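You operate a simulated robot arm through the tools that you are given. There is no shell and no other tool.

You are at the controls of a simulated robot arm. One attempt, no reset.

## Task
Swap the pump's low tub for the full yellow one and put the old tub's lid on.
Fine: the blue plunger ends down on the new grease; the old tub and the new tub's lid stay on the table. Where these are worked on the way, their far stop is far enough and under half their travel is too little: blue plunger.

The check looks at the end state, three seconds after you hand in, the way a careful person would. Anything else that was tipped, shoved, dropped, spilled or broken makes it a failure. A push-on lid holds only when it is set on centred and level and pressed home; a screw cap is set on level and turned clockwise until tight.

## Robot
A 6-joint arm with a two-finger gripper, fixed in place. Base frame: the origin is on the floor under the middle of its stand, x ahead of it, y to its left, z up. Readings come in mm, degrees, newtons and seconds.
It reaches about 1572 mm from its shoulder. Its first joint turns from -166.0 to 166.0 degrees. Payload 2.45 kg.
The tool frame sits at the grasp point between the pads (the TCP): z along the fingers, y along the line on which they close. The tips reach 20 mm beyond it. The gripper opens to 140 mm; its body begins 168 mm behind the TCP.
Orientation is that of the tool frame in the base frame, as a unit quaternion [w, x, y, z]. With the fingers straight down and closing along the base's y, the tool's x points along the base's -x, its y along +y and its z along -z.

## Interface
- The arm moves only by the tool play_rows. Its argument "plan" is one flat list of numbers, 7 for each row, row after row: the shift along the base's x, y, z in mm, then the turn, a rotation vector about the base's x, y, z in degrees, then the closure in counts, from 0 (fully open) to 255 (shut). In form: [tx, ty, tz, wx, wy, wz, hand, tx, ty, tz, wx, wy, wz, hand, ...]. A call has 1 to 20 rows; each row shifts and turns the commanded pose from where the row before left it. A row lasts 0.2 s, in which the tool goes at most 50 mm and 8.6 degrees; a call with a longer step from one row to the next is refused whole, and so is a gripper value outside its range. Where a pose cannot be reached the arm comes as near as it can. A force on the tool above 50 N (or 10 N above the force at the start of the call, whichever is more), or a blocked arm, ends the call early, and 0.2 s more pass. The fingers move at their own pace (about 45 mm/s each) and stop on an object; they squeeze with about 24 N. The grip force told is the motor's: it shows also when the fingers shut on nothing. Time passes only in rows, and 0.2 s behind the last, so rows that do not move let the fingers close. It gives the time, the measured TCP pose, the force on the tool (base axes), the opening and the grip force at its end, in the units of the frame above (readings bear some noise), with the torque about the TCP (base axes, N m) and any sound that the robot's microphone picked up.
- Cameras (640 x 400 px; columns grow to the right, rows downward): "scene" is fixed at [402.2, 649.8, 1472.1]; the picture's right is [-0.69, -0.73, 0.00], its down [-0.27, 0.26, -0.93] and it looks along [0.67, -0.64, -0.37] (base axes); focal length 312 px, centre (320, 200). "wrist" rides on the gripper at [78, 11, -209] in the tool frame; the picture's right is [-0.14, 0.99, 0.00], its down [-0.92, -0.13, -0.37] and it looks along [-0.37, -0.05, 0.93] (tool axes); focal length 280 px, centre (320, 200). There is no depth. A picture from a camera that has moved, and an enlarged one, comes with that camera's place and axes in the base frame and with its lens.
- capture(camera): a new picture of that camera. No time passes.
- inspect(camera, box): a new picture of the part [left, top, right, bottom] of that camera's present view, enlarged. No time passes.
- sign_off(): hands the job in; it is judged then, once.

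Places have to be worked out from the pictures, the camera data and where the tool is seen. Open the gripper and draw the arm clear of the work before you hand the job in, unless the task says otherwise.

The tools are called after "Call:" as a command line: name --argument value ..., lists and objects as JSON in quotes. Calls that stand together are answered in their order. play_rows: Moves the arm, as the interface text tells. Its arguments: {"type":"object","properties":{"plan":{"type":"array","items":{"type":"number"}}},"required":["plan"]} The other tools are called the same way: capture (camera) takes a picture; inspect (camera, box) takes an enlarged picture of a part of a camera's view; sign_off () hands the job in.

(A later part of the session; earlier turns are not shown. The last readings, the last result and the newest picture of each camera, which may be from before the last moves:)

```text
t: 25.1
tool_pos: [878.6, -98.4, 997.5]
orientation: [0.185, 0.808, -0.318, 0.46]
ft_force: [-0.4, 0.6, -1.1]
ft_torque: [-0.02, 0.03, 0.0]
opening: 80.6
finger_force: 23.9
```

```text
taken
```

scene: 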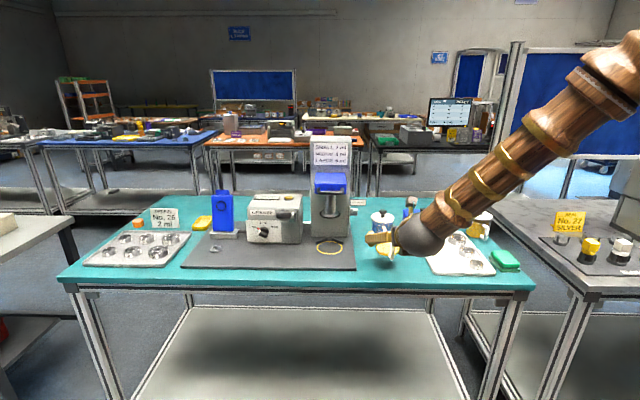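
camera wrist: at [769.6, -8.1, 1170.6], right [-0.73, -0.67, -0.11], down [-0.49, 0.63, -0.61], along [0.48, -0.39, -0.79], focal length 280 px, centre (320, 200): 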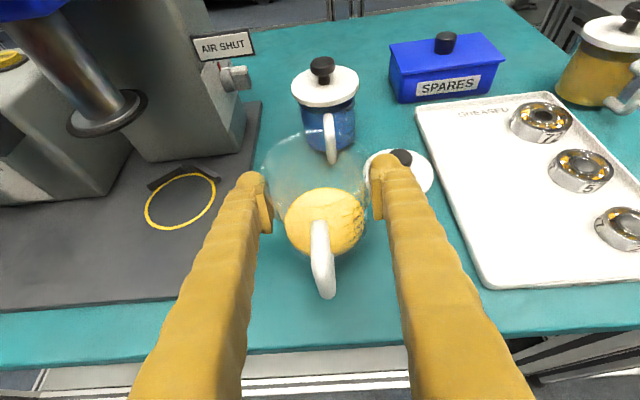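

The tub is held over clear bench, about 45 mm above it. I zoom at the free pump seat for later and then lower the tub gently.

Call:
inspect --camera "wrist" --box '[100, 60, 270, 260]'

Call:
play_rows --plan '[0, 0, -10, 0, 0, 0, 180, 0, 0, -10, 0, 0, 0, 180, 0, 0, -8, 0, 0, 0, 180, 0, 0, -6, 0, 0, 0, 180, 0, 0, -3, 0, 0, 0, 180]'

```text
2.00 times, centred on (185, 160) of wrist
camera zoom: at [769.6, -8.1, 1170.6], right [-0.73, -0.67, -0.11], down [-0.49, 0.63, -0.61], along [0.48, -0.39, -0.79], focal length 561 px, centre (590, 280)
```

zoom: 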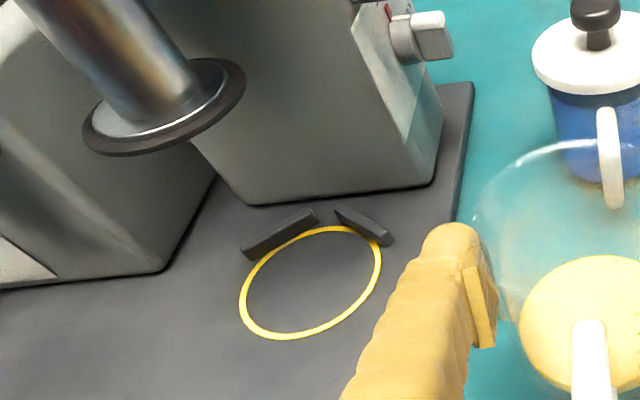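

```text
t: 26.3
tool_pos: [879.9, -97.2, 960.6]
orientation: [0.186, 0.807, -0.319, 0.46]
ft_force: [0.5, 0.1, -1.7]
ft_torque: [-0.01, -0.02, -0.01]
opening: 81.0
finger_force: 23.4
```

No contact yet at z≈960.6. I lower in 2 mm steps watching for the touch.

Call:
play_rows --plan '[0, 0, -2, 0, 0, 0, 180, 0, 0, -2, 0, 0, 0, 180]'

Call:
play_rows --plan '[0, 0, -1.5, 0, 0, 0, 180, 0, 0, -1.5, 0, 0, 0, 180]'

```text
t: 26.9
tool_pos: [879.1, -96.7, 956.9]
orientation: [0.185, 0.808, -0.318, 0.461]
ft_force: [1.0, 1.1, -0.8]
ft_torque: [-0.02, -0.03, 0.02]
opening: 80.7
finger_force: 23.2
```

```text
t: 27.5
tool_pos: [878.2, -99.1, 953.3]
orientation: [0.187, 0.807, -0.319, 0.46]
ft_force: [0.6, 0.3, -1.4]
ft_torque: [-0.02, -0.01, -0.01]
opening: 80.7
finger_force: 23.6
```

Still no contact force at z≈953. I continue down in small steps.

Call:
play_rows --plan '[0, 0, -1, 0, 0, 0, 180, 0, 0, -1, 0, 0, 0, 180]'

Call:
play_rows --plan '[0, 0, -1, 0, 0, 0, 180, 0, 0, -1, 0, 0, 0, 180]'

Call:
inspect --camera "wrist" --box '[230, 140, 410, 310]'

```text
t: 28.1
tool_pos: [879.9, -98.6, 951.1]
orientation: [0.185, 0.808, -0.318, 0.46]
ft_force: [0.1, -0.1, -1.2]
ft_torque: [0.0, 0.0, 0.0]
opening: 80.5
finger_force: 23.9
```

```text
t: 28.7
tool_pos: [879.8, -98.3, 949.7]
orientation: [0.186, 0.808, -0.319, 0.46]
ft_force: [0.1, -0.5, -0.1]
ft_torque: [0.01, 0.0, -0.02]
opening: 80.9
finger_force: 24.4
```

```text
2.35 times, centred on (320, 225) of wrist
camera zoom: at [770.5, -7.9, 1123.4], right [-0.73, -0.67, -0.11], down [-0.49, 0.63, -0.61], along [0.48, -0.39, -0.79], focal length 660 px, centre (320, 141)
```

zoom: 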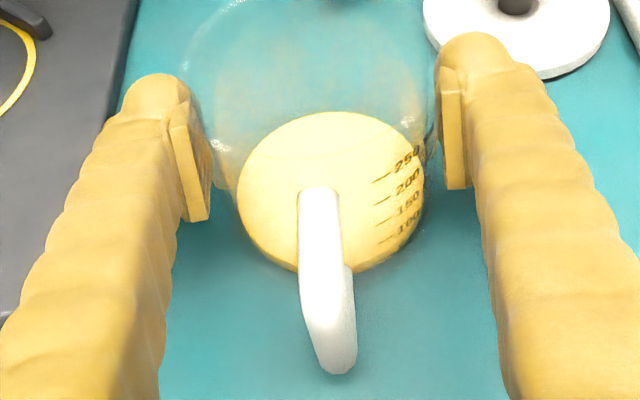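

Call:
play_rows --plan '[0, 0, -1, 0, 0, 0, 180, 0, 0, 0, 0, 0, 0, 180]'

Call:
play_rows --plan '[0, 0, -1, 0, 0, 0, 180, 0, 0, 0, 0, 0, 0, 180]'

```text
t: 29.3
tool_pos: [878.6, -97.3, 948.5]
orientation: [0.185, 0.808, -0.318, 0.46]
ft_force: [0.0, 0.3, -1.0]
ft_torque: [-0.04, 0.0, 0.01]
opening: 80.5
finger_force: 24.1
```

```text
t: 29.9
tool_pos: [879.3, -98.1, 947.1]
orientation: [0.185, 0.807, -0.318, 0.461]
ft_force: [-1.7, -0.6, 4.8]
ft_torque: [0.17, -0.02, 0.06]
opening: 80.6
finger_force: 23.7
```

A 4.8 N upward force shows the tub is on the bench. I open the fingers, pause, then back away straight toward the front.

Call:
play_rows --plan '[0, 0, 0, 0, 0, 0, 130, 0, 0, 0, 0, 0, 0, 90, 0, 0, 0, 0, 0, 0, 55, 0, 0, 0, 0, 0, 0, 55]'

Call:
inspect --camera "wrist" --box '[230, 140, 410, 310]'

```text
t: 30.9
tool_pos: [879.4, -97.9, 948.2]
orientation: [0.185, 0.807, -0.318, 0.461]
ft_force: [0.8, -0.4, 0.7]
ft_torque: [-0.01, 0.01, -0.02]
opening: 109.8
finger_force: 0.1
```

```text
2.35 times, centred on (320, 225) of wrist
camera zoom: at [770.7, -8.0, 1121.1], right [-0.73, -0.67, -0.11], down [-0.49, 0.63, -0.61], along [0.48, -0.39, -0.79], focal length 660 px, centre (320, 141)
```

zoom: 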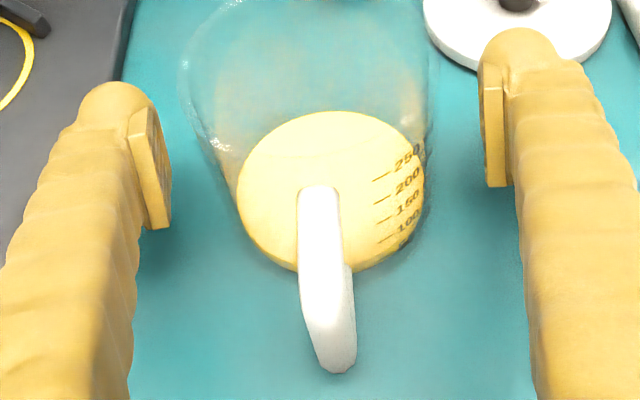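

The tub stands free on the bench. I retreat to the front, rise, turn the tool to vertical and move over the area between the old tub, the loose lid and the blue tub, at z≈1180.

Call:
play_rows --plan '[-20, 18.8, 0, 0, 0, 0, 55, -29.1, 27.4, 0, 0, 0, 0, 55, -29.1, 27.4, 10, 0, 0, 0, 55, 0, 0, 40, 5.87, 6.24, 0, 55, 0, 0, 45, 5.87, 6.24, 0, 55, 0, 0, 45, 5.87, 6.24, 0, 55, 0, 0, 45, 5.87, 6.24, 0, 55, 0, 0, 35, 5.87, 6.24, 0, 55, 0, 0, 10, 5.87, 6.24, 0, 55, 0, 0, 0, 5.87, 6.24, 0, 0, 27.3, -36.6, 0, 0, 0, 0, 0, 27.3, -36.6, 0, 0, 0, 0, 0, 27.3, -36.6, 0, 0, 0, 0, 0, 27.3, -36.6, 0, 0, 0, 0, 0, 27.3, -36.6, 0, 0, 0, 0, 0, 27.3, -36.6, 0, 0, 0, 0, 0]'

Call:
capture --camera "wrist"

Call:
capture --camera "scene"

```text
t: 34.3
tool_pos: [965.0, -244.3, 1178.0]
orientation: [-0.001, 0.931, -0.366, -0.003]
ft_force: [-1.4, -0.4, 0.0]
ft_torque: [-0.01, -0.05, -0.01]
opening: 140.1
finger_force: 0.0
```

```text
taken
camera wrist: at [1017.9, -304.4, 1387.2], right [-0.78, -0.63, 0.0], down [-0.58, 0.72, 0.37], along [-0.24, 0.29, -0.93], focal length 280 px, centre (320, 200)
```

wrist: 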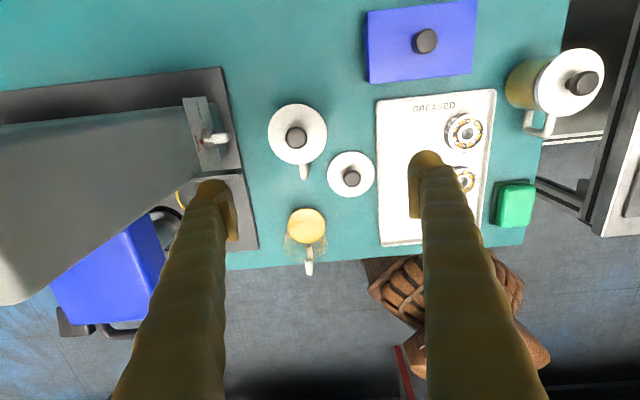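

```text
taken
```

scene: 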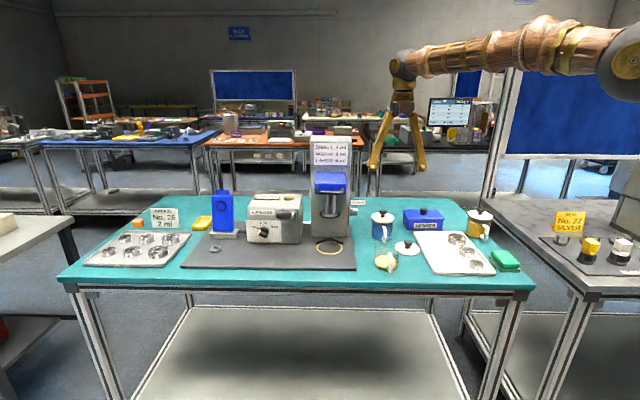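

From above I see the old tub, the loose lid, the blue tub and more. I zoom on the tub and lid in both views to fix their places.

Call:
inspect --camera "wrist" --box '[260, 90, 390, 280]'

Call:
inspect --camera "scene" --box '[360, 200, 430, 280]'

```text
2.11 times, centred on (325, 185) of wrist
camera zoom: at [1017.9, -304.4, 1387.2], right [-0.78, -0.63, 0.0], down [-0.58, 0.72, 0.37], along [-0.24, 0.29, -0.93], focal length 590 px, centre (310, 232)
```

zoom: 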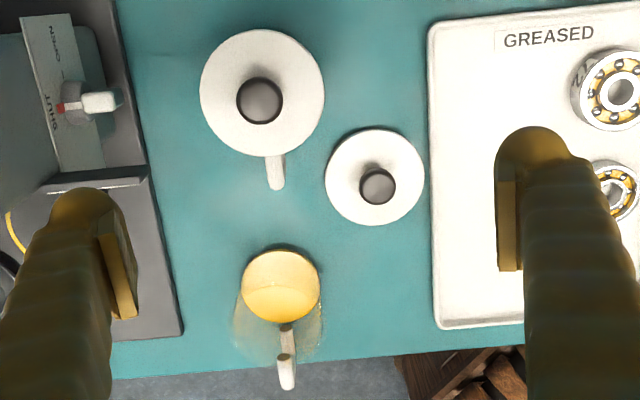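

```text
5.00 times, centred on (395, 240) of scene
camera zoom: at [402.2, 649.8, 1472.1], right [-0.69, -0.73, 0.0], down [-0.27, 0.26, -0.93], along [0.67, -0.64, -0.37], focal length 1560 px, centre (-55, 0)
```

zoom: 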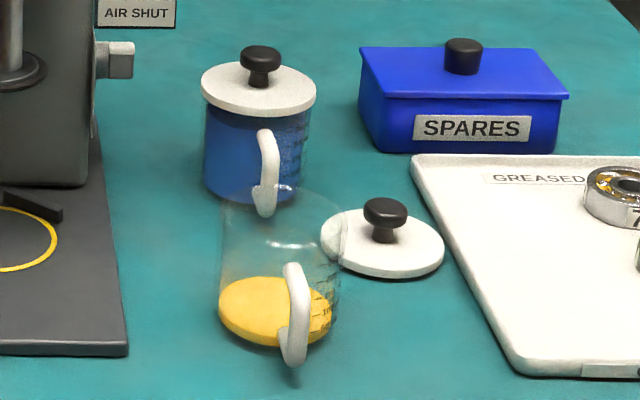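

The bird's-eye ray puts the old tub's axis near (884,-98) and the loose lid near (882,-225). To measure both accurately I place the camera straight above the tub first, where height errors cancel.

Call:
play_rows --plan '[-22.2, 34.5, -14.7, 0, 0, 0, 0, -22.2, 34.5, -14.7, 0, 0, 0, 0, -22.2, 34.5, -14.7, 0, 0, 0, 0, -22.2, 34.5, -14.7, 0, 0, 0, 0, -22.2, 34.5, -14.7, 0, 0, 0, 0, -22.0, 34.7, -14.5, 0, 0, 0, 0]'

Call:
capture --camera "wrist"

Call:
inspect --camera "wrist" --box '[260, 30, 380, 150]'

```text
t: 35.7
tool_pos: [833.5, -36.9, 1091.6]
orientation: [0.0, 0.93, -0.366, -0.005]
ft_force: [0.3, 0.4, 0.2]
ft_torque: [-0.01, 0.01, 0.01]
opening: 140.0
finger_force: 0.1
```

```text
taken
camera wrist: at [885.3, -98.4, 1299.7], right [-0.78, -0.63, 0.0], down [-0.58, 0.72, 0.37], along [-0.24, 0.29, -0.93], focal length 280 px, centre (320, 200)
```

wrist: 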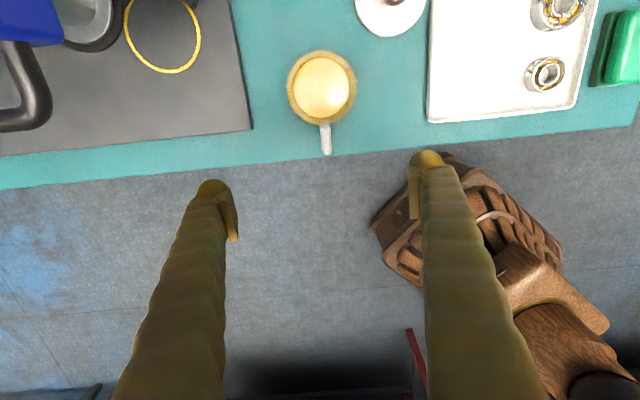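

```text
3.33 times, centred on (320, 90) of wrist
camera zoom: at [885.3, -98.4, 1299.7], right [-0.78, -0.63, 0.0], down [-0.58, 0.72, 0.37], along [-0.24, 0.29, -0.93], focal length 935 px, centre (320, 567)
```

zoom: 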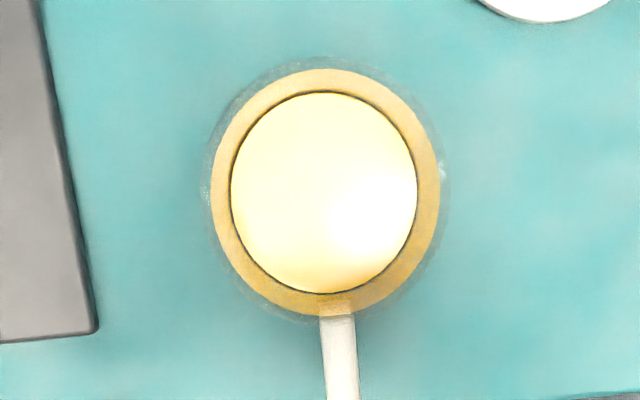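

The tub's axis shows at about (324.5,191) in this zoom, i.e. near (882.3,-97.9). The tool is tilted about 0.45° off vertical, so I correct that, then look again.

Call:
play_rows --plan '[0, 0, 0, -0.31, -0.33, 0, 0, 0, 0, 0, 0, 0, 0, 0]'

Call:
inspect --camera "wrist" --box '[260, 30, 380, 150]'

Call:
play_rows --plan '[0, 0, 0, 0, 0, 0, 0]'

Call:
play_rows --plan '[0, 0, 0, 0, 0, 0, 0]'

```text
t: 36.3
tool_pos: [831.9, -38.3, 1090.8]
orientation: [0.001, 0.931, -0.365, -0.001]
ft_force: [0.0, 0.1, -0.8]
ft_torque: [-0.04, -0.05, 0.01]
opening: 139.9
finger_force: 0.0
```

```text
3.33 times, centred on (320, 90) of wrist
camera zoom: at [883.5, -97.3, 1300.2], right [-0.78, -0.63, 0.0], down [-0.59, 0.72, 0.37], along [-0.23, 0.28, -0.93], focal length 935 px, centre (320, 567)
```

zoom: 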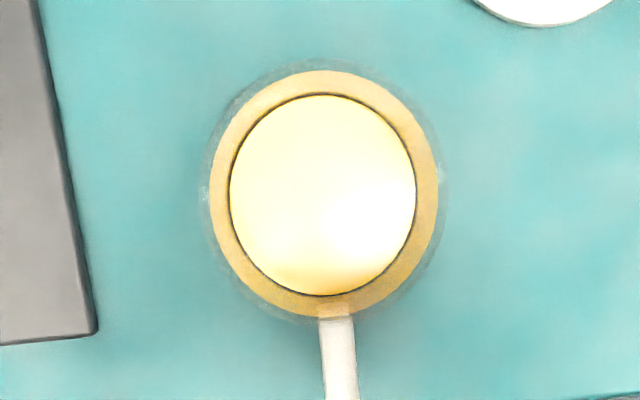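

```text
t: 36.7
tool_pos: [832.1, -36.2, 1090.8]
orientation: [0.002, 0.931, -0.365, 0.0]
ft_force: [0.2, -0.1, -0.2]
ft_torque: [-0.02, -0.01, 0.0]
opening: 140.0
finger_force: 0.1
```

```text
t: 37.1
tool_pos: [832.5, -36.9, 1090.4]
orientation: [0.001, 0.931, -0.365, -0.001]
ft_force: [-0.1, 0.3, -0.1]
ft_torque: [-0.01, 0.02, 0.03]
opening: 140.3
finger_force: 0.0
```

The tool is now vertical within noise. I move the camera the same way over the loose lid, so its knob should appear at the same pixel.

Call:
play_rows --plan '[0, -42.3, 0, 0, 0, 0, 0, 0, -42.3, 0, 0, 0, 0, 0, 0, -42.4, 0, 0, 0, 0, 0, 0, 0, 0, 0, 0, 0, 0]'

Call:
inspect --camera "wrist" --box '[260, 30, 380, 150]'

```text
t: 38.1
tool_pos: [831.8, -163.9, 1090.2]
orientation: [0.002, 0.931, -0.365, -0.001]
ft_force: [-1.0, 0.9, -0.2]
ft_torque: [0.01, 0.04, 0.04]
opening: 139.8
finger_force: 0.0
```

```text
3.33 times, centred on (320, 90) of wrist
camera zoom: at [882.6, -223.6, 1299.3], right [-0.78, -0.63, 0.0], down [-0.59, 0.72, 0.37], along [-0.23, 0.28, -0.93], focal length 935 px, centre (320, 567)
```

zoom: 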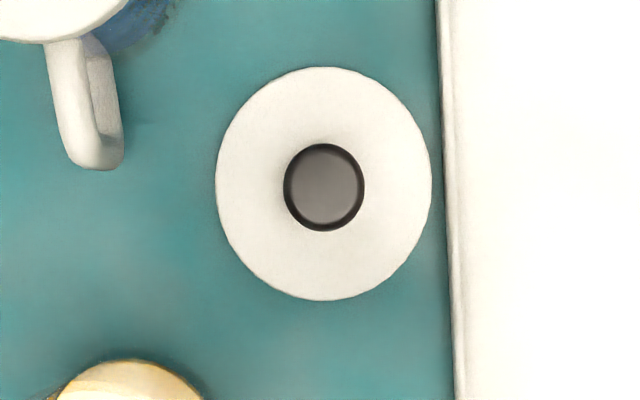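

The knob reads 9 px higher than the tub's axis did, so the lid-to-tub vector is about (-2.3, +129.3) mm and the lid's axis is near (880.5,-225.5). I go above the knob with the fingers at 46 mm, stop at z≈985 and check.

Call:
play_rows --plan '[16, -20.5, 0, 0, 0, 0, 171, 16, -20.5, -15, 0, 0, 0, 171, 16.3, -20.4, -30, 0, 0, 0, 171, 0, 0, -30, 0, 0, 0, 171, 0, 0, -30, 0, 0, 0, 171, 0, 0, 0, 0, 0, 0, 171]'

Call:
inspect --camera "scene" --box '[360, 190, 440, 270]'

Call:
capture --camera "wrist"

```text
t: 39.5
tool_pos: [877.4, -227.6, 984.0]
orientation: [0.002, 0.931, -0.365, -0.001]
ft_force: [0.3, -0.3, -0.8]
ft_torque: [0.01, -0.02, 0.02]
opening: 46.1
finger_force: 0.0
```

```text
5.00 times, centred on (400, 230) of scene
camera zoom: at [402.2, 649.8, 1472.1], right [-0.69, -0.73, 0.0], down [-0.27, 0.26, -0.93], along [0.67, -0.64, -0.37], focal length 1560 px, centre (-80, 50)
```

zoom: 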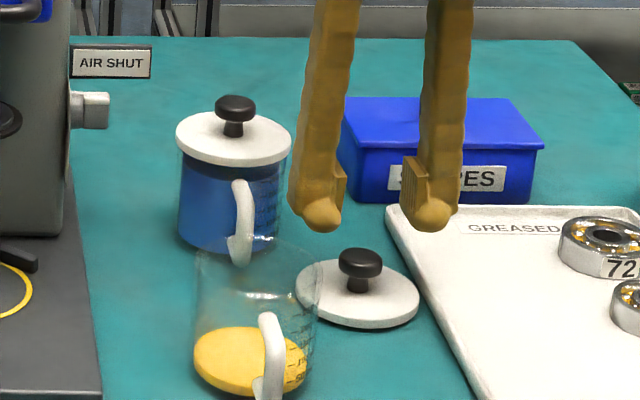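

```text
taken
camera wrist: at [928.9, -286.5, 1193.2], right [-0.78, -0.63, 0.0], down [-0.59, 0.72, 0.37], along [-0.23, 0.28, -0.93], focal length 280 px, centre (320, 200)
```

wrist: 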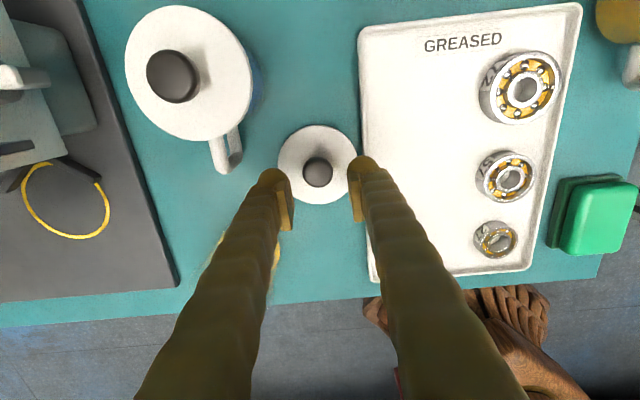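

The scene and wrist pictures disagree slightly on the sideways alignment, so I take finer zooms of both and a fresh pose reading.

Call:
play_rows --plan '[0, 0, 0, 0, 0, 0, 171]'

Call:
inspect --camera "scene" --box '[390, 210, 430, 260]'

Call:
inspect --camera "wrist" --box '[260, 120, 380, 240]'

```text
t: 39.9
tool_pos: [876.9, -226.8, 984.0]
orientation: [0.001, 0.931, -0.365, -0.001]
ft_force: [-1.0, -0.9, -0.1]
ft_torque: [-0.04, -0.01, 0.05]
opening: 46.2
finger_force: 0.1
```

```text
8.00 times, centred on (410, 235) of scene
camera zoom: at [402.2, 649.8, 1472.1], right [-0.69, -0.73, 0.0], down [-0.27, 0.26, -0.93], along [0.67, -0.64, -0.37], focal length 2496 px, centre (-400, -80)
```

zoom: 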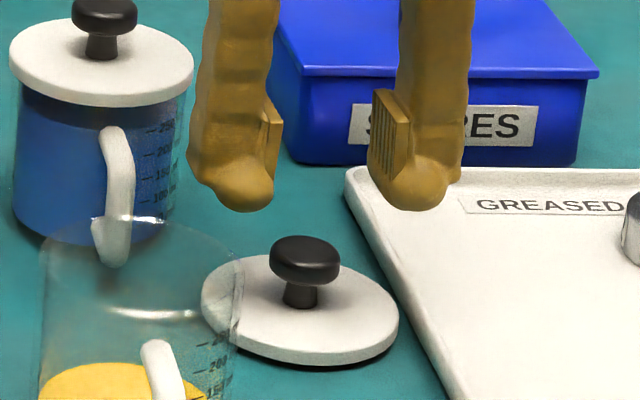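

```text
3.33 times, centred on (320, 180) of wrist
camera zoom: at [928.9, -286.4, 1193.5], right [-0.78, -0.63, 0.0], down [-0.59, 0.72, 0.37], along [-0.23, 0.28, -0.93], focal length 935 px, centre (320, 267)
```

zoom: 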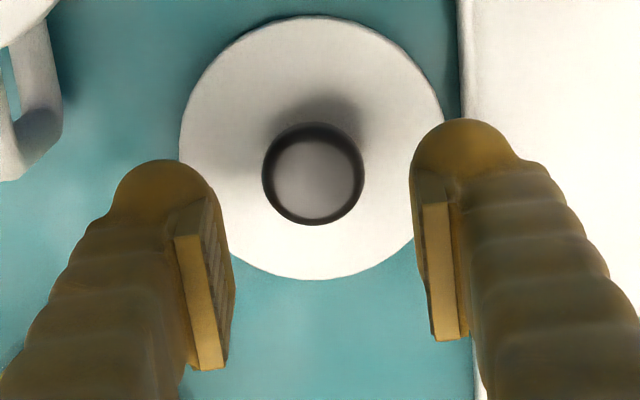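

The knob is about 3 mm to the left and 3.5 mm further back than the finger centre; the tips are about 40 mm above the lid's disc. I correct and descend 28 mm, then look again.

Call:
play_rows --plan '[2.4, 0, 0, 0, 0, 0, 171, 2.3, 0, -8, 0, 0, 0, 171, 0, 0, -10, 0, 0, 0, 171, 0, 0, -10, 0, 0, 0, 171, 0, 0, 0, 0, 0, 0, 171]'

Call:
inspect --camera "scene" --box '[390, 210, 430, 260]'

Call:
inspect --camera "wrist" --box '[260, 120, 380, 240]'

```text
t: 41.1
tool_pos: [884.8, -225.0, 956.2]
orientation: [0.002, 0.931, -0.366, -0.001]
ft_force: [0.6, 0.3, 0.0]
ft_torque: [0.01, -0.01, 0.0]
opening: 46.0
finger_force: 0.1
```

```text
8.00 times, centred on (410, 235) of scene
camera zoom: at [402.2, 649.8, 1472.1], right [-0.69, -0.73, 0.0], down [-0.27, 0.26, -0.93], along [0.67, -0.64, -0.37], focal length 2496 px, centre (-400, -80)
```

zoom: 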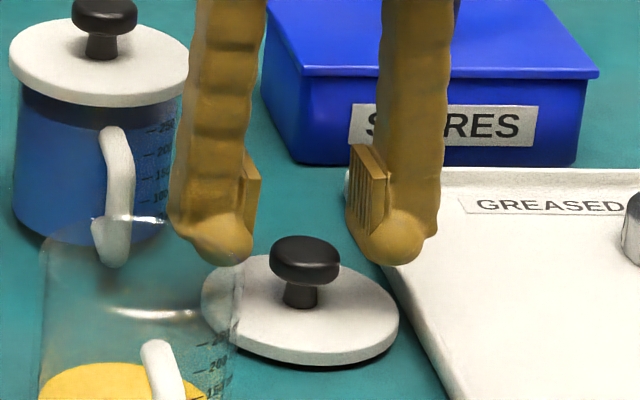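

```text
3.33 times, centred on (320, 180) of wrist
camera zoom: at [935.6, -285.9, 1164.8], right [-0.78, -0.63, 0.0], down [-0.59, 0.72, 0.37], along [-0.23, 0.28, -0.93], focal length 935 px, centre (320, 267)
```

zoom: 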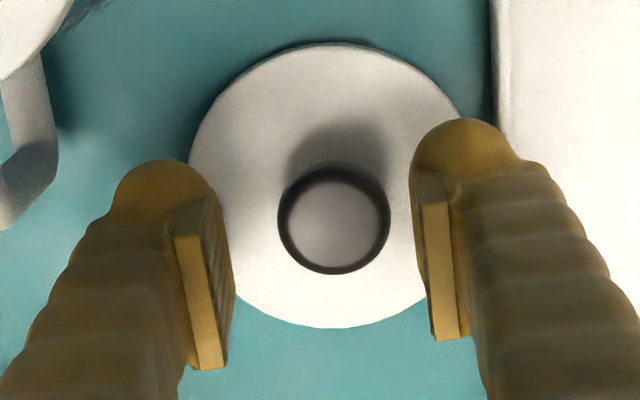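

Now the finger centre is about 2.4 mm left of the knob and 2 mm in front (the pose reading agrees), with the tips about 14 mm above the disc. I correct by (-0.1,-3.1) and go down 9 mm.

Call:
play_rows --plan '[-0.1, -3.1, 0, 0, 0, 0, 171, 0, 0, -5, 0, 0, 0, 171, 0, 0, -4, 0, 0, 0, 171, 0, 0, 0, 0, 0, 0, 171]'

Call:
inspect --camera "scene" --box '[390, 210, 430, 260]'

Call:
inspect --camera "wrist" --box '[260, 120, 380, 240]'

```text
t: 42.1
tool_pos: [885.1, -227.7, 946.8]
orientation: [0.002, 0.93, -0.366, -0.001]
ft_force: [0.3, -0.3, 0.0]
ft_torque: [0.01, 0.01, 0.03]
opening: 46.0
finger_force: 0.0
```

```text
8.00 times, centred on (410, 235) of scene
camera zoom: at [402.2, 649.8, 1472.1], right [-0.69, -0.73, 0.0], down [-0.27, 0.26, -0.93], along [0.67, -0.64, -0.37], focal length 2496 px, centre (-400, -80)
```

zoom: 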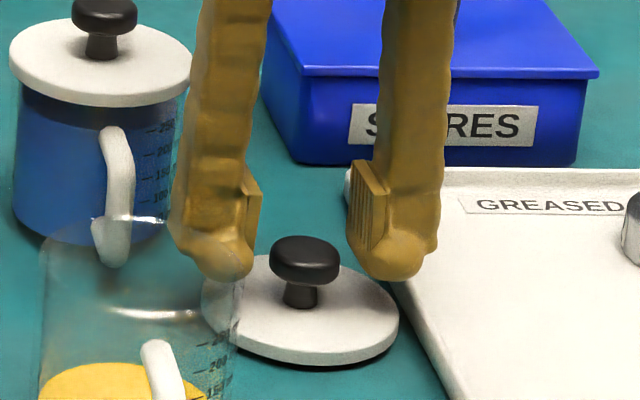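

```text
3.33 times, centred on (320, 180) of wrist
camera zoom: at [935.6, -287.9, 1156.4], right [-0.78, -0.63, 0.0], down [-0.59, 0.72, 0.37], along [-0.23, 0.28, -0.93], focal length 935 px, centre (320, 267)
```

zoom: 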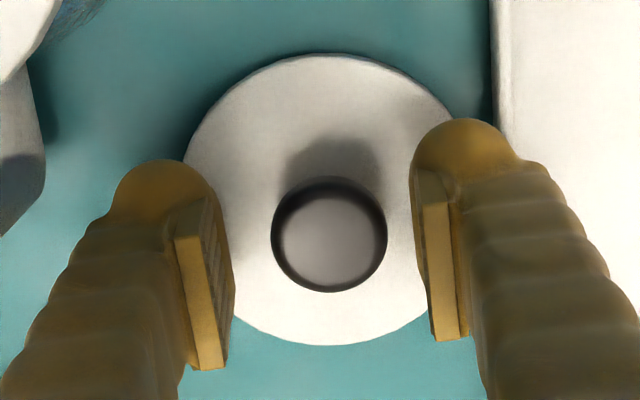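

Alignment is now within about 1 mm, with the tips roughly 8 mm above the disc. I descend 5 mm more, then in 1 mm steps checking force.

Call:
play_rows --plan '[0, 0, -3, 0, 0, 0, 171, 0, 0, -2, 0, 0, 0, 171, 0, 0, 0, 0, 0, 0, 171]'

Call:
play_rows --plan '[0, 0, -1.5, 0, 0, 0, 171, 0, 0, 0, 0, 0, 0, 171]'

Call:
inspect --camera "scene" --box '[390, 210, 430, 260]'

```text
t: 42.9
tool_pos: [884.2, -228.1, 942.4]
orientation: [0.002, 0.931, -0.365, 0.0]
ft_force: [1.2, 1.0, -0.1]
ft_torque: [0.05, 0.0, -0.05]
opening: 46.0
finger_force: 0.0
```

```text
t: 43.5
tool_pos: [885.0, -229.2, 940.7]
orientation: [0.002, 0.931, -0.365, -0.001]
ft_force: [0.6, -0.6, -0.6]
ft_torque: [0.02, -0.01, -0.01]
opening: 46.2
finger_force: 0.0
```

```text
8.00 times, centred on (410, 235) of scene
camera zoom: at [402.2, 649.8, 1472.1], right [-0.69, -0.73, 0.0], down [-0.27, 0.26, -0.93], along [0.67, -0.64, -0.37], focal length 2496 px, centre (-400, -80)
```

zoom: 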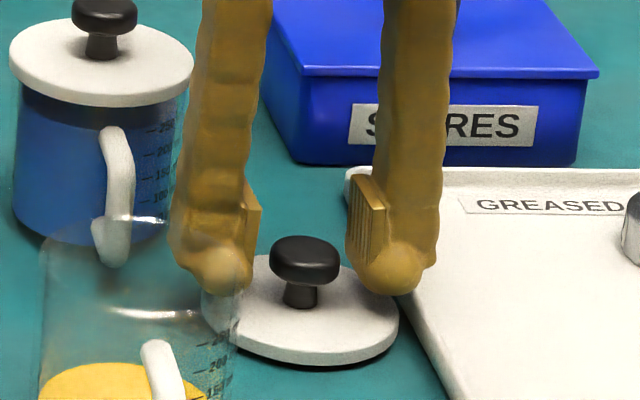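

The pads need to sit a few mm lower on the knob head, and there is still no contact. I continue in small steps.

Call:
play_rows --plan '[0, 0, -1.5, 0, 0, 0, 171, 0, 0, 0, 0, 0, 0, 171]'

Call:
play_rows --plan '[0, 0, -1.5, 0, 0, 0, 171, 0, 0, 0, 0, 0, 0, 171]'

Call:
play_rows --plan '[0, 0, -1.5, 0, 0, 0, 171, 0, 0, 0, 0, 0, 0, 171]'

Call:
inspect --camera "scene" --box '[390, 210, 430, 260]'

```text
t: 44.1
tool_pos: [883.6, -228.2, 938.7]
orientation: [0.002, 0.93, -0.367, -0.001]
ft_force: [0.0, 0.0, -1.0]
ft_torque: [0.01, 0.03, -0.01]
opening: 45.9
finger_force: 0.1
```

```text
t: 44.7
tool_pos: [884.0, -228.3, 938.9]
orientation: [0.002, 0.931, -0.366, -0.001]
ft_force: [-0.3, 0.2, 0.2]
ft_torque: [-0.02, 0.0, 0.01]
opening: 46.3
finger_force: 0.1
```

```text
t: 45.3
tool_pos: [885.4, -228.2, 936.6]
orientation: [0.001, 0.931, -0.366, 0.0]
ft_force: [-0.3, -0.1, -0.9]
ft_torque: [0.01, 0.01, 0.01]
opening: 46.3
finger_force: 0.1
```

```text
8.00 times, centred on (410, 235) of scene
camera zoom: at [402.2, 649.8, 1472.1], right [-0.69, -0.73, 0.0], down [-0.27, 0.26, -0.93], along [0.67, -0.64, -0.37], focal length 2496 px, centre (-400, -80)
```

zoom: 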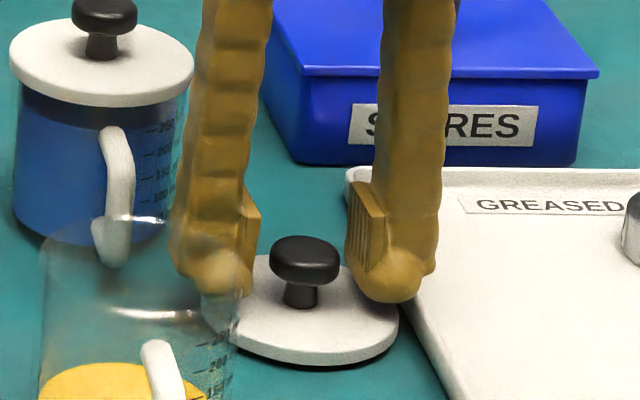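

The pads now cover the knob head. One more small step down and then I close on the knob.

Call:
play_rows --plan '[0, 0, -1.5, 0, 0, 0, 171, 0, 0, 0, 0, 0, 0, 171]'

Call:
play_rows --plan '[0, 0, 0, 0, 0, 0, 190, 0, 0, 0, 0, 0, 0, 215, 0, 0, 0, 0, 0, 0, 230, 0, 0, 0, 0, 0, 0, 230]'

Call:
inspect --camera "scene" --box '[390, 210, 430, 260]'

Call:
inspect --camera "wrist" --box '[260, 120, 380, 240]'

```text
t: 45.9
tool_pos: [885.0, -227.4, 935.0]
orientation: [0.002, 0.931, -0.365, 0.0]
ft_force: [-0.5, 0.0, -0.1]
ft_torque: [0.03, 0.02, 0.02]
opening: 46.1
finger_force: 0.0
```

```text
t: 46.9
tool_pos: [885.4, -227.1, 935.7]
orientation: [0.001, 0.931, -0.366, 0.0]
ft_force: [-0.1, 0.3, -0.3]
ft_torque: [0.02, 0.02, 0.03]
opening: 25.3
finger_force: 24.3
```

```text
8.00 times, centred on (410, 235) of scene
camera zoom: at [402.2, 649.8, 1472.1], right [-0.69, -0.73, 0.0], down [-0.27, 0.26, -0.93], along [0.67, -0.64, -0.37], focal length 2496 px, centre (-400, -80)
```

zoom: 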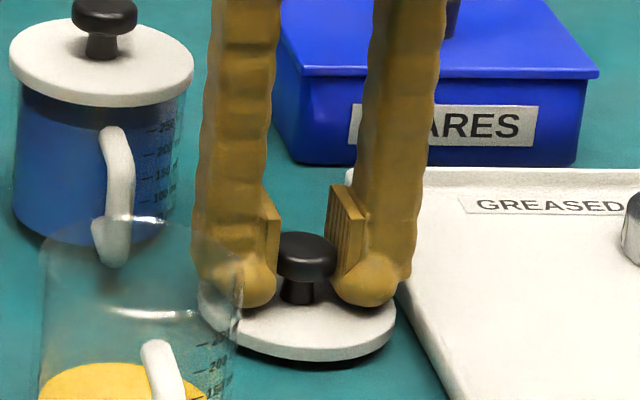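

```text
3.33 times, centred on (320, 180) of wrist
camera zoom: at [935.4, -288.5, 1144.3], right [-0.78, -0.63, 0.0], down [-0.59, 0.72, 0.37], along [-0.23, 0.28, -0.93], focal length 935 px, centre (320, 267)
```

zoom: 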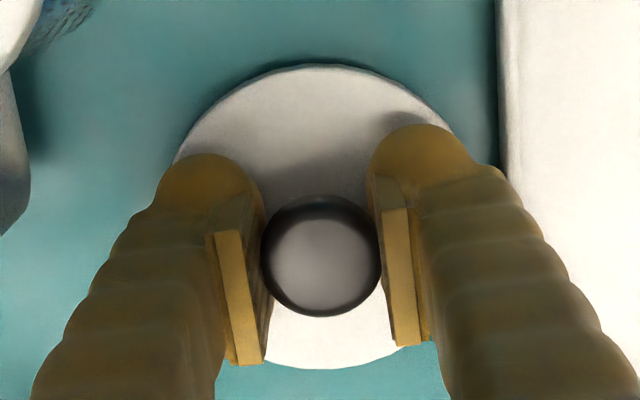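

The knob is held (25 mm, 24 N). I lift the lid 10 mm gently and check it follows level.

Call:
play_rows --plan '[0, 0, 3, 0, 0, 0, 230, 0, 0, 7, 0, 0, 0, 230, 0, 0, 20, 0, 0, 0, 230, 0, 0, 30, 0, 0, 0, 230, 0, 0, 30, 0, 0, 0, 230, 0, 0, 0, 0, 0, 0, 230]'

Call:
inspect --camera "scene" --box '[370, 180, 450, 270]'

Call:
inspect --camera "wrist" --box '[260, 120, 380, 240]'

```text
t: 48.3
tool_pos: [884.7, -229.0, 1025.6]
orientation: [0.001, 0.931, -0.365, -0.001]
ft_force: [-0.4, -0.4, -0.7]
ft_torque: [-0.01, 0.04, -0.02]
opening: 24.9
finger_force: 23.4
```

```text
4.44 times, centred on (410, 225) of scene
camera zoom: at [402.2, 649.8, 1472.1], right [-0.69, -0.73, 0.0], down [-0.27, 0.26, -0.93], along [0.67, -0.64, -0.37], focal length 1386 px, centre (-80, 89)
```

zoom: 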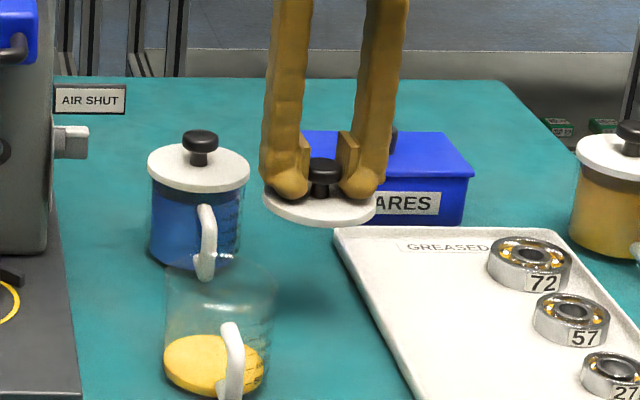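

```text
3.33 times, centred on (320, 180) of wrist
camera zoom: at [935.4, -288.5, 1234.7], right [-0.78, -0.63, 0.0], down [-0.59, 0.72, 0.37], along [-0.23, 0.28, -0.93], focal length 935 px, centre (320, 267)
```

zoom: 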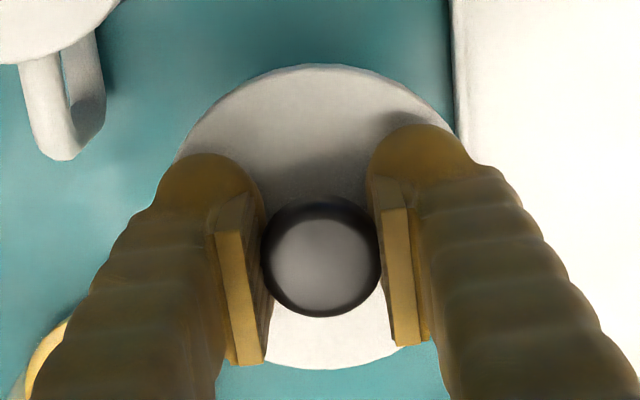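

The lid hangs level under the gripper. From the two overhead views the tub lies (-2.7,+128) mm from here; I move there a little higher and compare lid and tub in both cameras.

Call:
play_rows --plan '[0, 10, 10, 0, 0, 0, 230, -0.7, 30, 5, 0, 0, 0, 230, -1, 35, 0, 0, 0, 0, 230, -1, 35, 0, 0, 0, 0, 230, 0, 18.1, 0, 0, 0, 0, 230, 0, 0, 0, 0, 0, 0, 230]'

Call:
play_rows --plan '[0, 0, 0, 0, 0, 0, 230]'

Call:
inspect --camera "scene" --box '[355, 200, 415, 280]'

Call:
capture --camera "wrist"

```text
t: 49.7
tool_pos: [882.7, -99.5, 1039.9]
orientation: [0.002, 0.93, -0.367, 0.0]
ft_force: [0.2, -0.3, 0.1]
ft_torque: [0.01, -0.01, -0.02]
opening: 25.0
finger_force: 24.5
```

```text
t: 50.1
tool_pos: [882.0, -99.8, 1041.0]
orientation: [0.002, 0.93, -0.366, -0.001]
ft_force: [-0.2, -0.3, -0.1]
ft_torque: [-0.01, 0.04, 0.0]
opening: 25.0
finger_force: 24.0
```

```text
5.00 times, centred on (385, 240) of scene
camera zoom: at [402.2, 649.8, 1472.1], right [-0.69, -0.73, 0.0], down [-0.27, 0.26, -0.93], along [0.67, -0.64, -0.37], focal length 1560 px, centre (-5, 0)
```

zoom: 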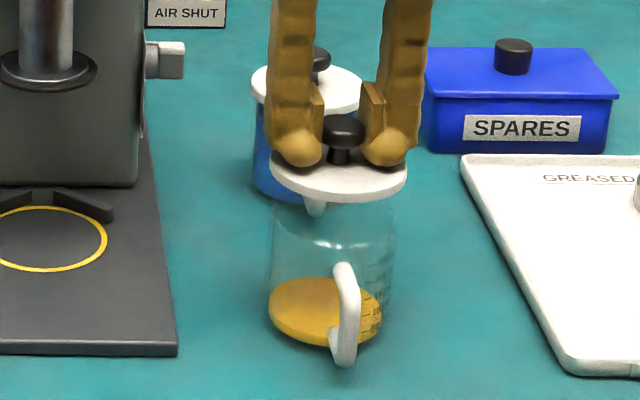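

```text
taken
camera wrist: at [933.3, -160.3, 1250.2], right [-0.78, -0.63, 0.0], down [-0.59, 0.72, 0.37], along [-0.23, 0.28, -0.93], focal length 280 px, centre (320, 200)
```

wrist: 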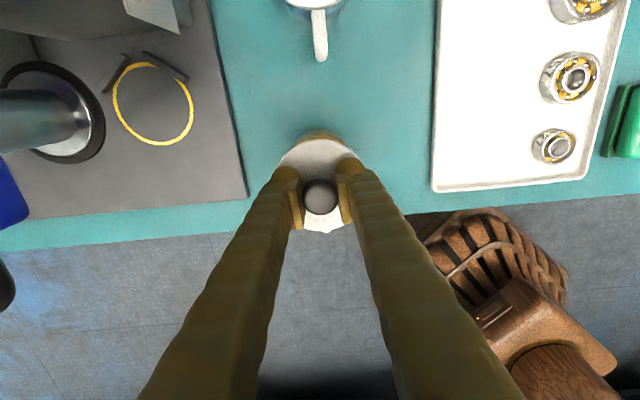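

Sideways the lid and tub line up within half a millimetre in the scene view. I lower 20 mm and compare front-back alignment more closely.

Call:
play_rows --plan '[0, 0, -7, 0, 0, 0, 230, 0, 0, -7, 0, 0, 0, 230, 0, 0, -6, 0, 0, 0, 230, 0, 0, 0, 0, 0, 0, 230]'

Call:
inspect --camera "scene" --box '[365, 215, 405, 275]'

Call:
inspect --camera "wrist" --box '[270, 110, 370, 250]'

```text
t: 51.1
tool_pos: [882.1, -100.0, 1021.4]
orientation: [0.002, 0.931, -0.366, -0.001]
ft_force: [-0.1, 0.2, -0.7]
ft_torque: [-0.02, 0.0, 0.03]
opening: 24.8
finger_force: 23.9
```

```text
6.67 times, centred on (385, 245) of scene
camera zoom: at [402.2, 649.8, 1472.1], right [-0.69, -0.73, 0.0], down [-0.27, 0.26, -0.93], along [0.67, -0.64, -0.37], focal length 2080 px, centre (-113, -100)
```

zoom: 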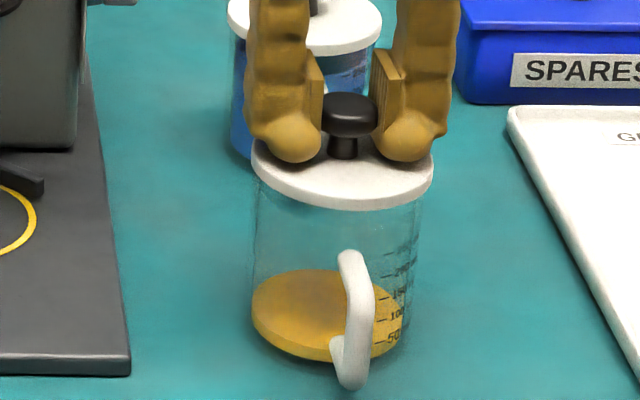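

```text
2.86 times, centred on (320, 180) of wrist
camera zoom: at [932.4, -160.2, 1230.0], right [-0.78, -0.63, 0.0], down [-0.59, 0.72, 0.37], along [-0.23, 0.28, -0.93], focal length 801 px, centre (320, 257)
```

zoom: 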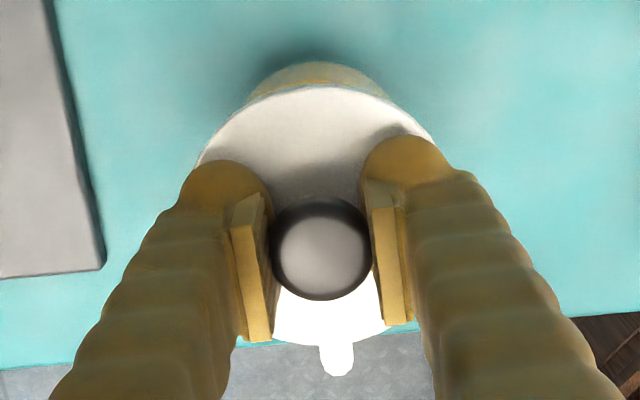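

Sideways alignment is good, but the front-back match is uncertain by a few mm. I take closer zooms of the tub's back edge and the rim.

Call:
inspect --camera "wrist" --box '[285, 120, 355, 160]'

Call:
inspect --camera "scene" --box '[368, 228, 402, 268]'

```text
9.14 times, centred on (320, 140) of wrist
camera zoom: at [932.4, -160.2, 1230.0], right [-0.78, -0.63, 0.0], down [-0.59, 0.72, 0.37], along [-0.23, 0.28, -0.93], focal length 2564 px, centre (320, 749)
```

zoom: 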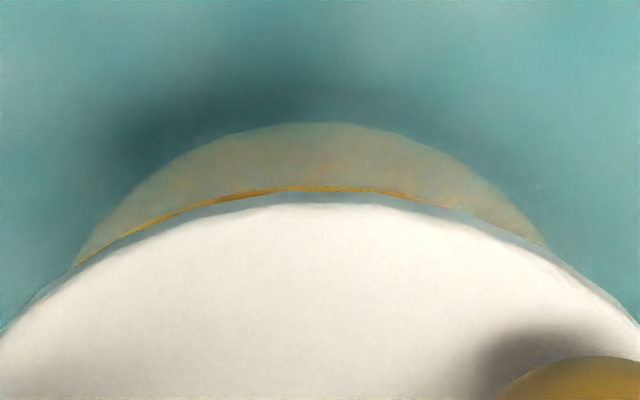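

```text
10.00 times, centred on (385, 248) of scene
camera zoom: at [402.2, 649.8, 1472.1], right [-0.69, -0.73, 0.0], down [-0.27, 0.26, -0.93], along [0.67, -0.64, -0.37], focal length 3120 px, centre (-330, -280)
```

zoom: 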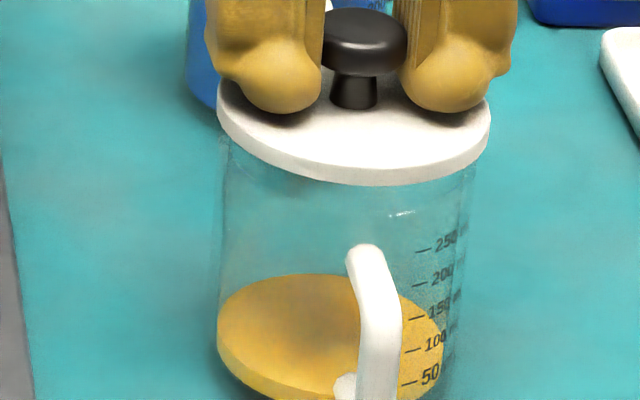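

My best estimate puts lid and tub axes within about 1 mm of each other. I lower slowly and watch the force for first contact with the rim.

Call:
play_rows --plan '[0, 0, -2, 0, 0, 0, 230, 0, 0, -2, 0, 0, 0, 230, 0, 0, 0, 0, 0, 0, 230]'

Call:
play_rows --plan '[0, 0, -2, 0, 0, 0, 230, 0, 0, 0, 0, 0, 0, 230]'

Call:
inspect --camera "scene" --box '[368, 228, 402, 268]'

Call:
inspect --camera "wrist" --box '[285, 120, 355, 160]'

```text
t: 51.9
tool_pos: [880.2, -100.8, 1015.3]
orientation: [0.002, 0.931, -0.366, -0.001]
ft_force: [0.6, -0.1, -0.3]
ft_torque: [-0.02, 0.0, -0.02]
opening: 24.8
finger_force: 24.3
```

```text
t: 52.5
tool_pos: [880.9, -100.3, 1013.8]
orientation: [0.002, 0.931, -0.365, -0.001]
ft_force: [-0.2, -0.6, -1.6]
ft_torque: [-0.01, 0.01, -0.01]
opening: 24.7
finger_force: 23.9
```

```text
10.00 times, centred on (385, 248) of scene
camera zoom: at [402.2, 649.8, 1472.1], right [-0.69, -0.73, 0.0], down [-0.27, 0.26, -0.93], along [0.67, -0.64, -0.37], focal length 3120 px, centre (-330, -280)
```

zoom: 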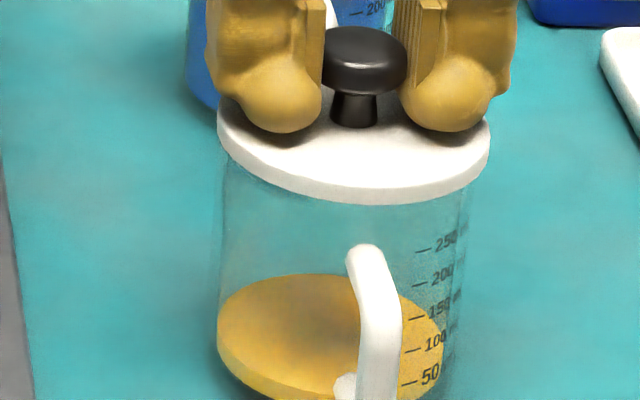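

```text
9.14 times, centred on (320, 140) of wrist
camera zoom: at [932.0, -160.5, 1223.3], right [-0.78, -0.63, 0.0], down [-0.59, 0.72, 0.37], along [-0.23, 0.28, -0.93], focal length 2564 px, centre (320, 749)
```

zoom: 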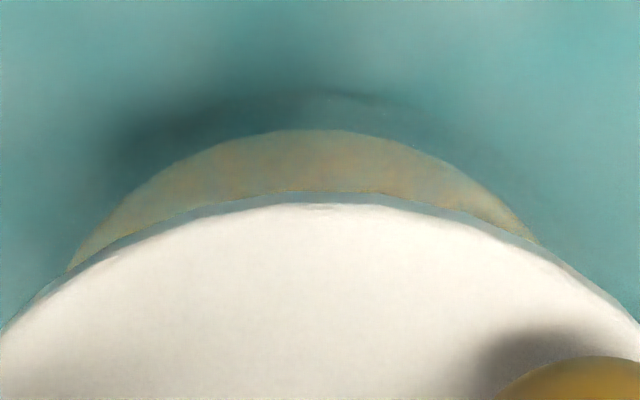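

The lid's edge is now just above the rim with no contact yet. I go on in 1.5 mm steps.

Call:
play_rows --plan '[0, 0, -1.5, 0, 0, 0, 230, 0, 0, 0, 0, 0, 0, 230]'

Call:
play_rows --plan '[0, 0, -1.5, 0, 0, 0, 230, 0, 0, 0, 0, 0, 0, 230]'

Call:
play_rows --plan '[0, 0, -1.5, 0, 0, 0, 230, 0, 0, 0, 0, 0, 0, 230]'

Call:
inspect --camera "scene" --box '[368, 228, 402, 268]'

```text
t: 53.1
tool_pos: [880.6, -100.9, 1013.2]
orientation: [0.002, 0.93, -0.367, -0.001]
ft_force: [-0.4, 0.3, -0.7]
ft_torque: [0.0, 0.0, 0.0]
opening: 25.1
finger_force: 23.9
```

```text
t: 53.7
tool_pos: [882.1, -100.5, 1010.8]
orientation: [0.002, 0.931, -0.366, -0.001]
ft_force: [0.2, 0.0, -0.7]
ft_torque: [0.02, 0.02, 0.0]
opening: 24.5
finger_force: 23.5
```

```text
t: 54.3
tool_pos: [880.5, -100.6, 1009.9]
orientation: [0.001, 0.931, -0.366, -0.001]
ft_force: [-0.4, 0.6, -0.2]
ft_torque: [0.0, 0.01, -0.02]
opening: 24.8
finger_force: 24.1
```

```text
10.00 times, centred on (385, 248) of scene
camera zoom: at [402.2, 649.8, 1472.1], right [-0.69, -0.73, 0.0], down [-0.27, 0.26, -0.93], along [0.67, -0.64, -0.37], focal length 3120 px, centre (-330, -280)
```

zoom: 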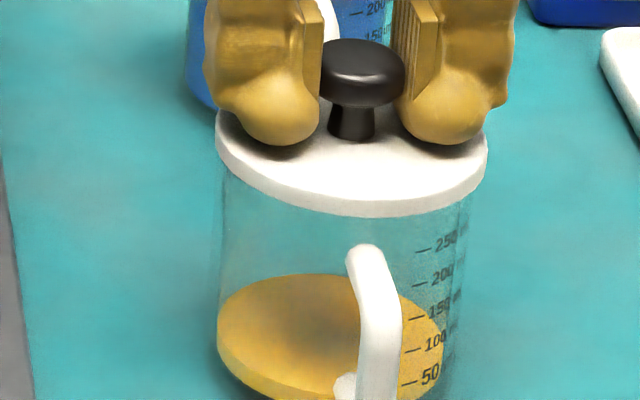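

The lid's edge is now close to where the blue tub's seated lid sits relative to its handle. I compare with the blue tub's closed lid in a matching zoom.

Call:
inspect --camera "scene" --box '[366, 205, 406, 275]'

Call:
inspect --camera "scene" --box '[462, 205, 502, 245]'

Call:
inspect --camera "wrist" --box '[270, 110, 370, 250]'

```text
5.71 times, centred on (386, 240) of scene
camera zoom: at [402.2, 649.8, 1472.1], right [-0.69, -0.73, 0.0], down [-0.27, 0.26, -0.93], along [0.67, -0.64, -0.37], focal length 1783 px, centre (-57, -29)
```

zoom: 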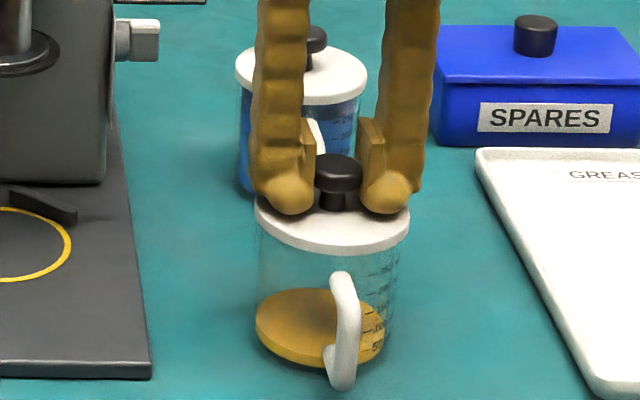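

```text
10.00 times, centred on (482, 225) of scene
camera zoom: at [402.2, 649.8, 1472.1], right [-0.69, -0.73, 0.0], down [-0.27, 0.26, -0.93], along [0.67, -0.64, -0.37], focal length 3120 px, centre (-1300, -50)
```

zoom: 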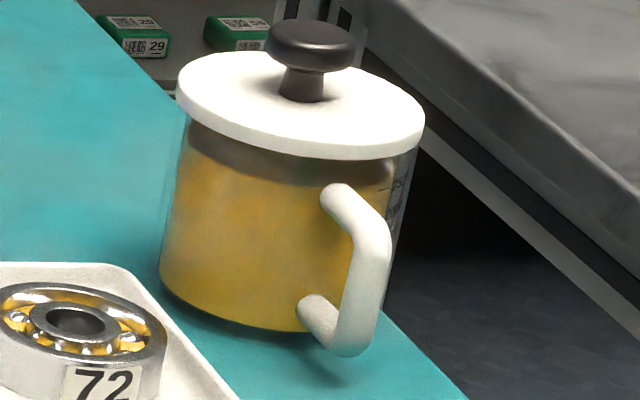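

```text
2.86 times, centred on (320, 180) of wrist
camera zoom: at [932.3, -160.3, 1218.8], right [-0.78, -0.63, 0.0], down [-0.59, 0.72, 0.37], along [-0.23, 0.28, -0.93], focal length 801 px, centre (320, 257)
```

zoom: 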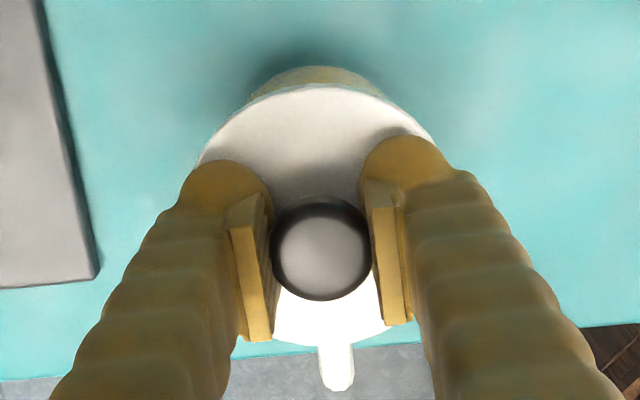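

By comparison with the yellow tub's lid, mine is still about 2 mm above its seated height. I continue in 1 mm steps watching the force.

Call:
play_rows --plan '[0, 0, -1, 0, 0, 0, 230, 0, 0, 0, 0, 0, 0, 230]'

Call:
play_rows --plan '[0, 0, -1, 0, 0, 0, 230, 0, 0, 0, 0, 0, 0, 230]'

Call:
play_rows --plan '[0, 0, -1, 0, 0, 0, 230, 0, 0, 0, 0, 0, 0, 230]'

```text
t: 54.9
tool_pos: [881.1, -100.7, 1008.4]
orientation: [0.002, 0.93, -0.367, 0.0]
ft_force: [1.1, -2.6, 6.7]
ft_torque: [-0.01, -0.03, -0.01]
opening: 24.9
finger_force: 24.3
heard: snap
```

```text
t: 55.5
tool_pos: [880.8, -100.6, 1008.8]
orientation: [0.001, 0.93, -0.367, 0.001]
ft_force: [0.2, 0.1, 25.5]
ft_torque: [0.08, 0.08, 0.03]
opening: 24.8
finger_force: 24.4
```

```text
t: 56.1
tool_pos: [880.7, -100.2, 1007.2]
orientation: [0.002, 0.93, -0.366, 0.0]
ft_force: [3.9, -2.6, 32.9]
ft_torque: [-0.01, -0.01, 0.02]
opening: 24.8
finger_force: 23.9
```

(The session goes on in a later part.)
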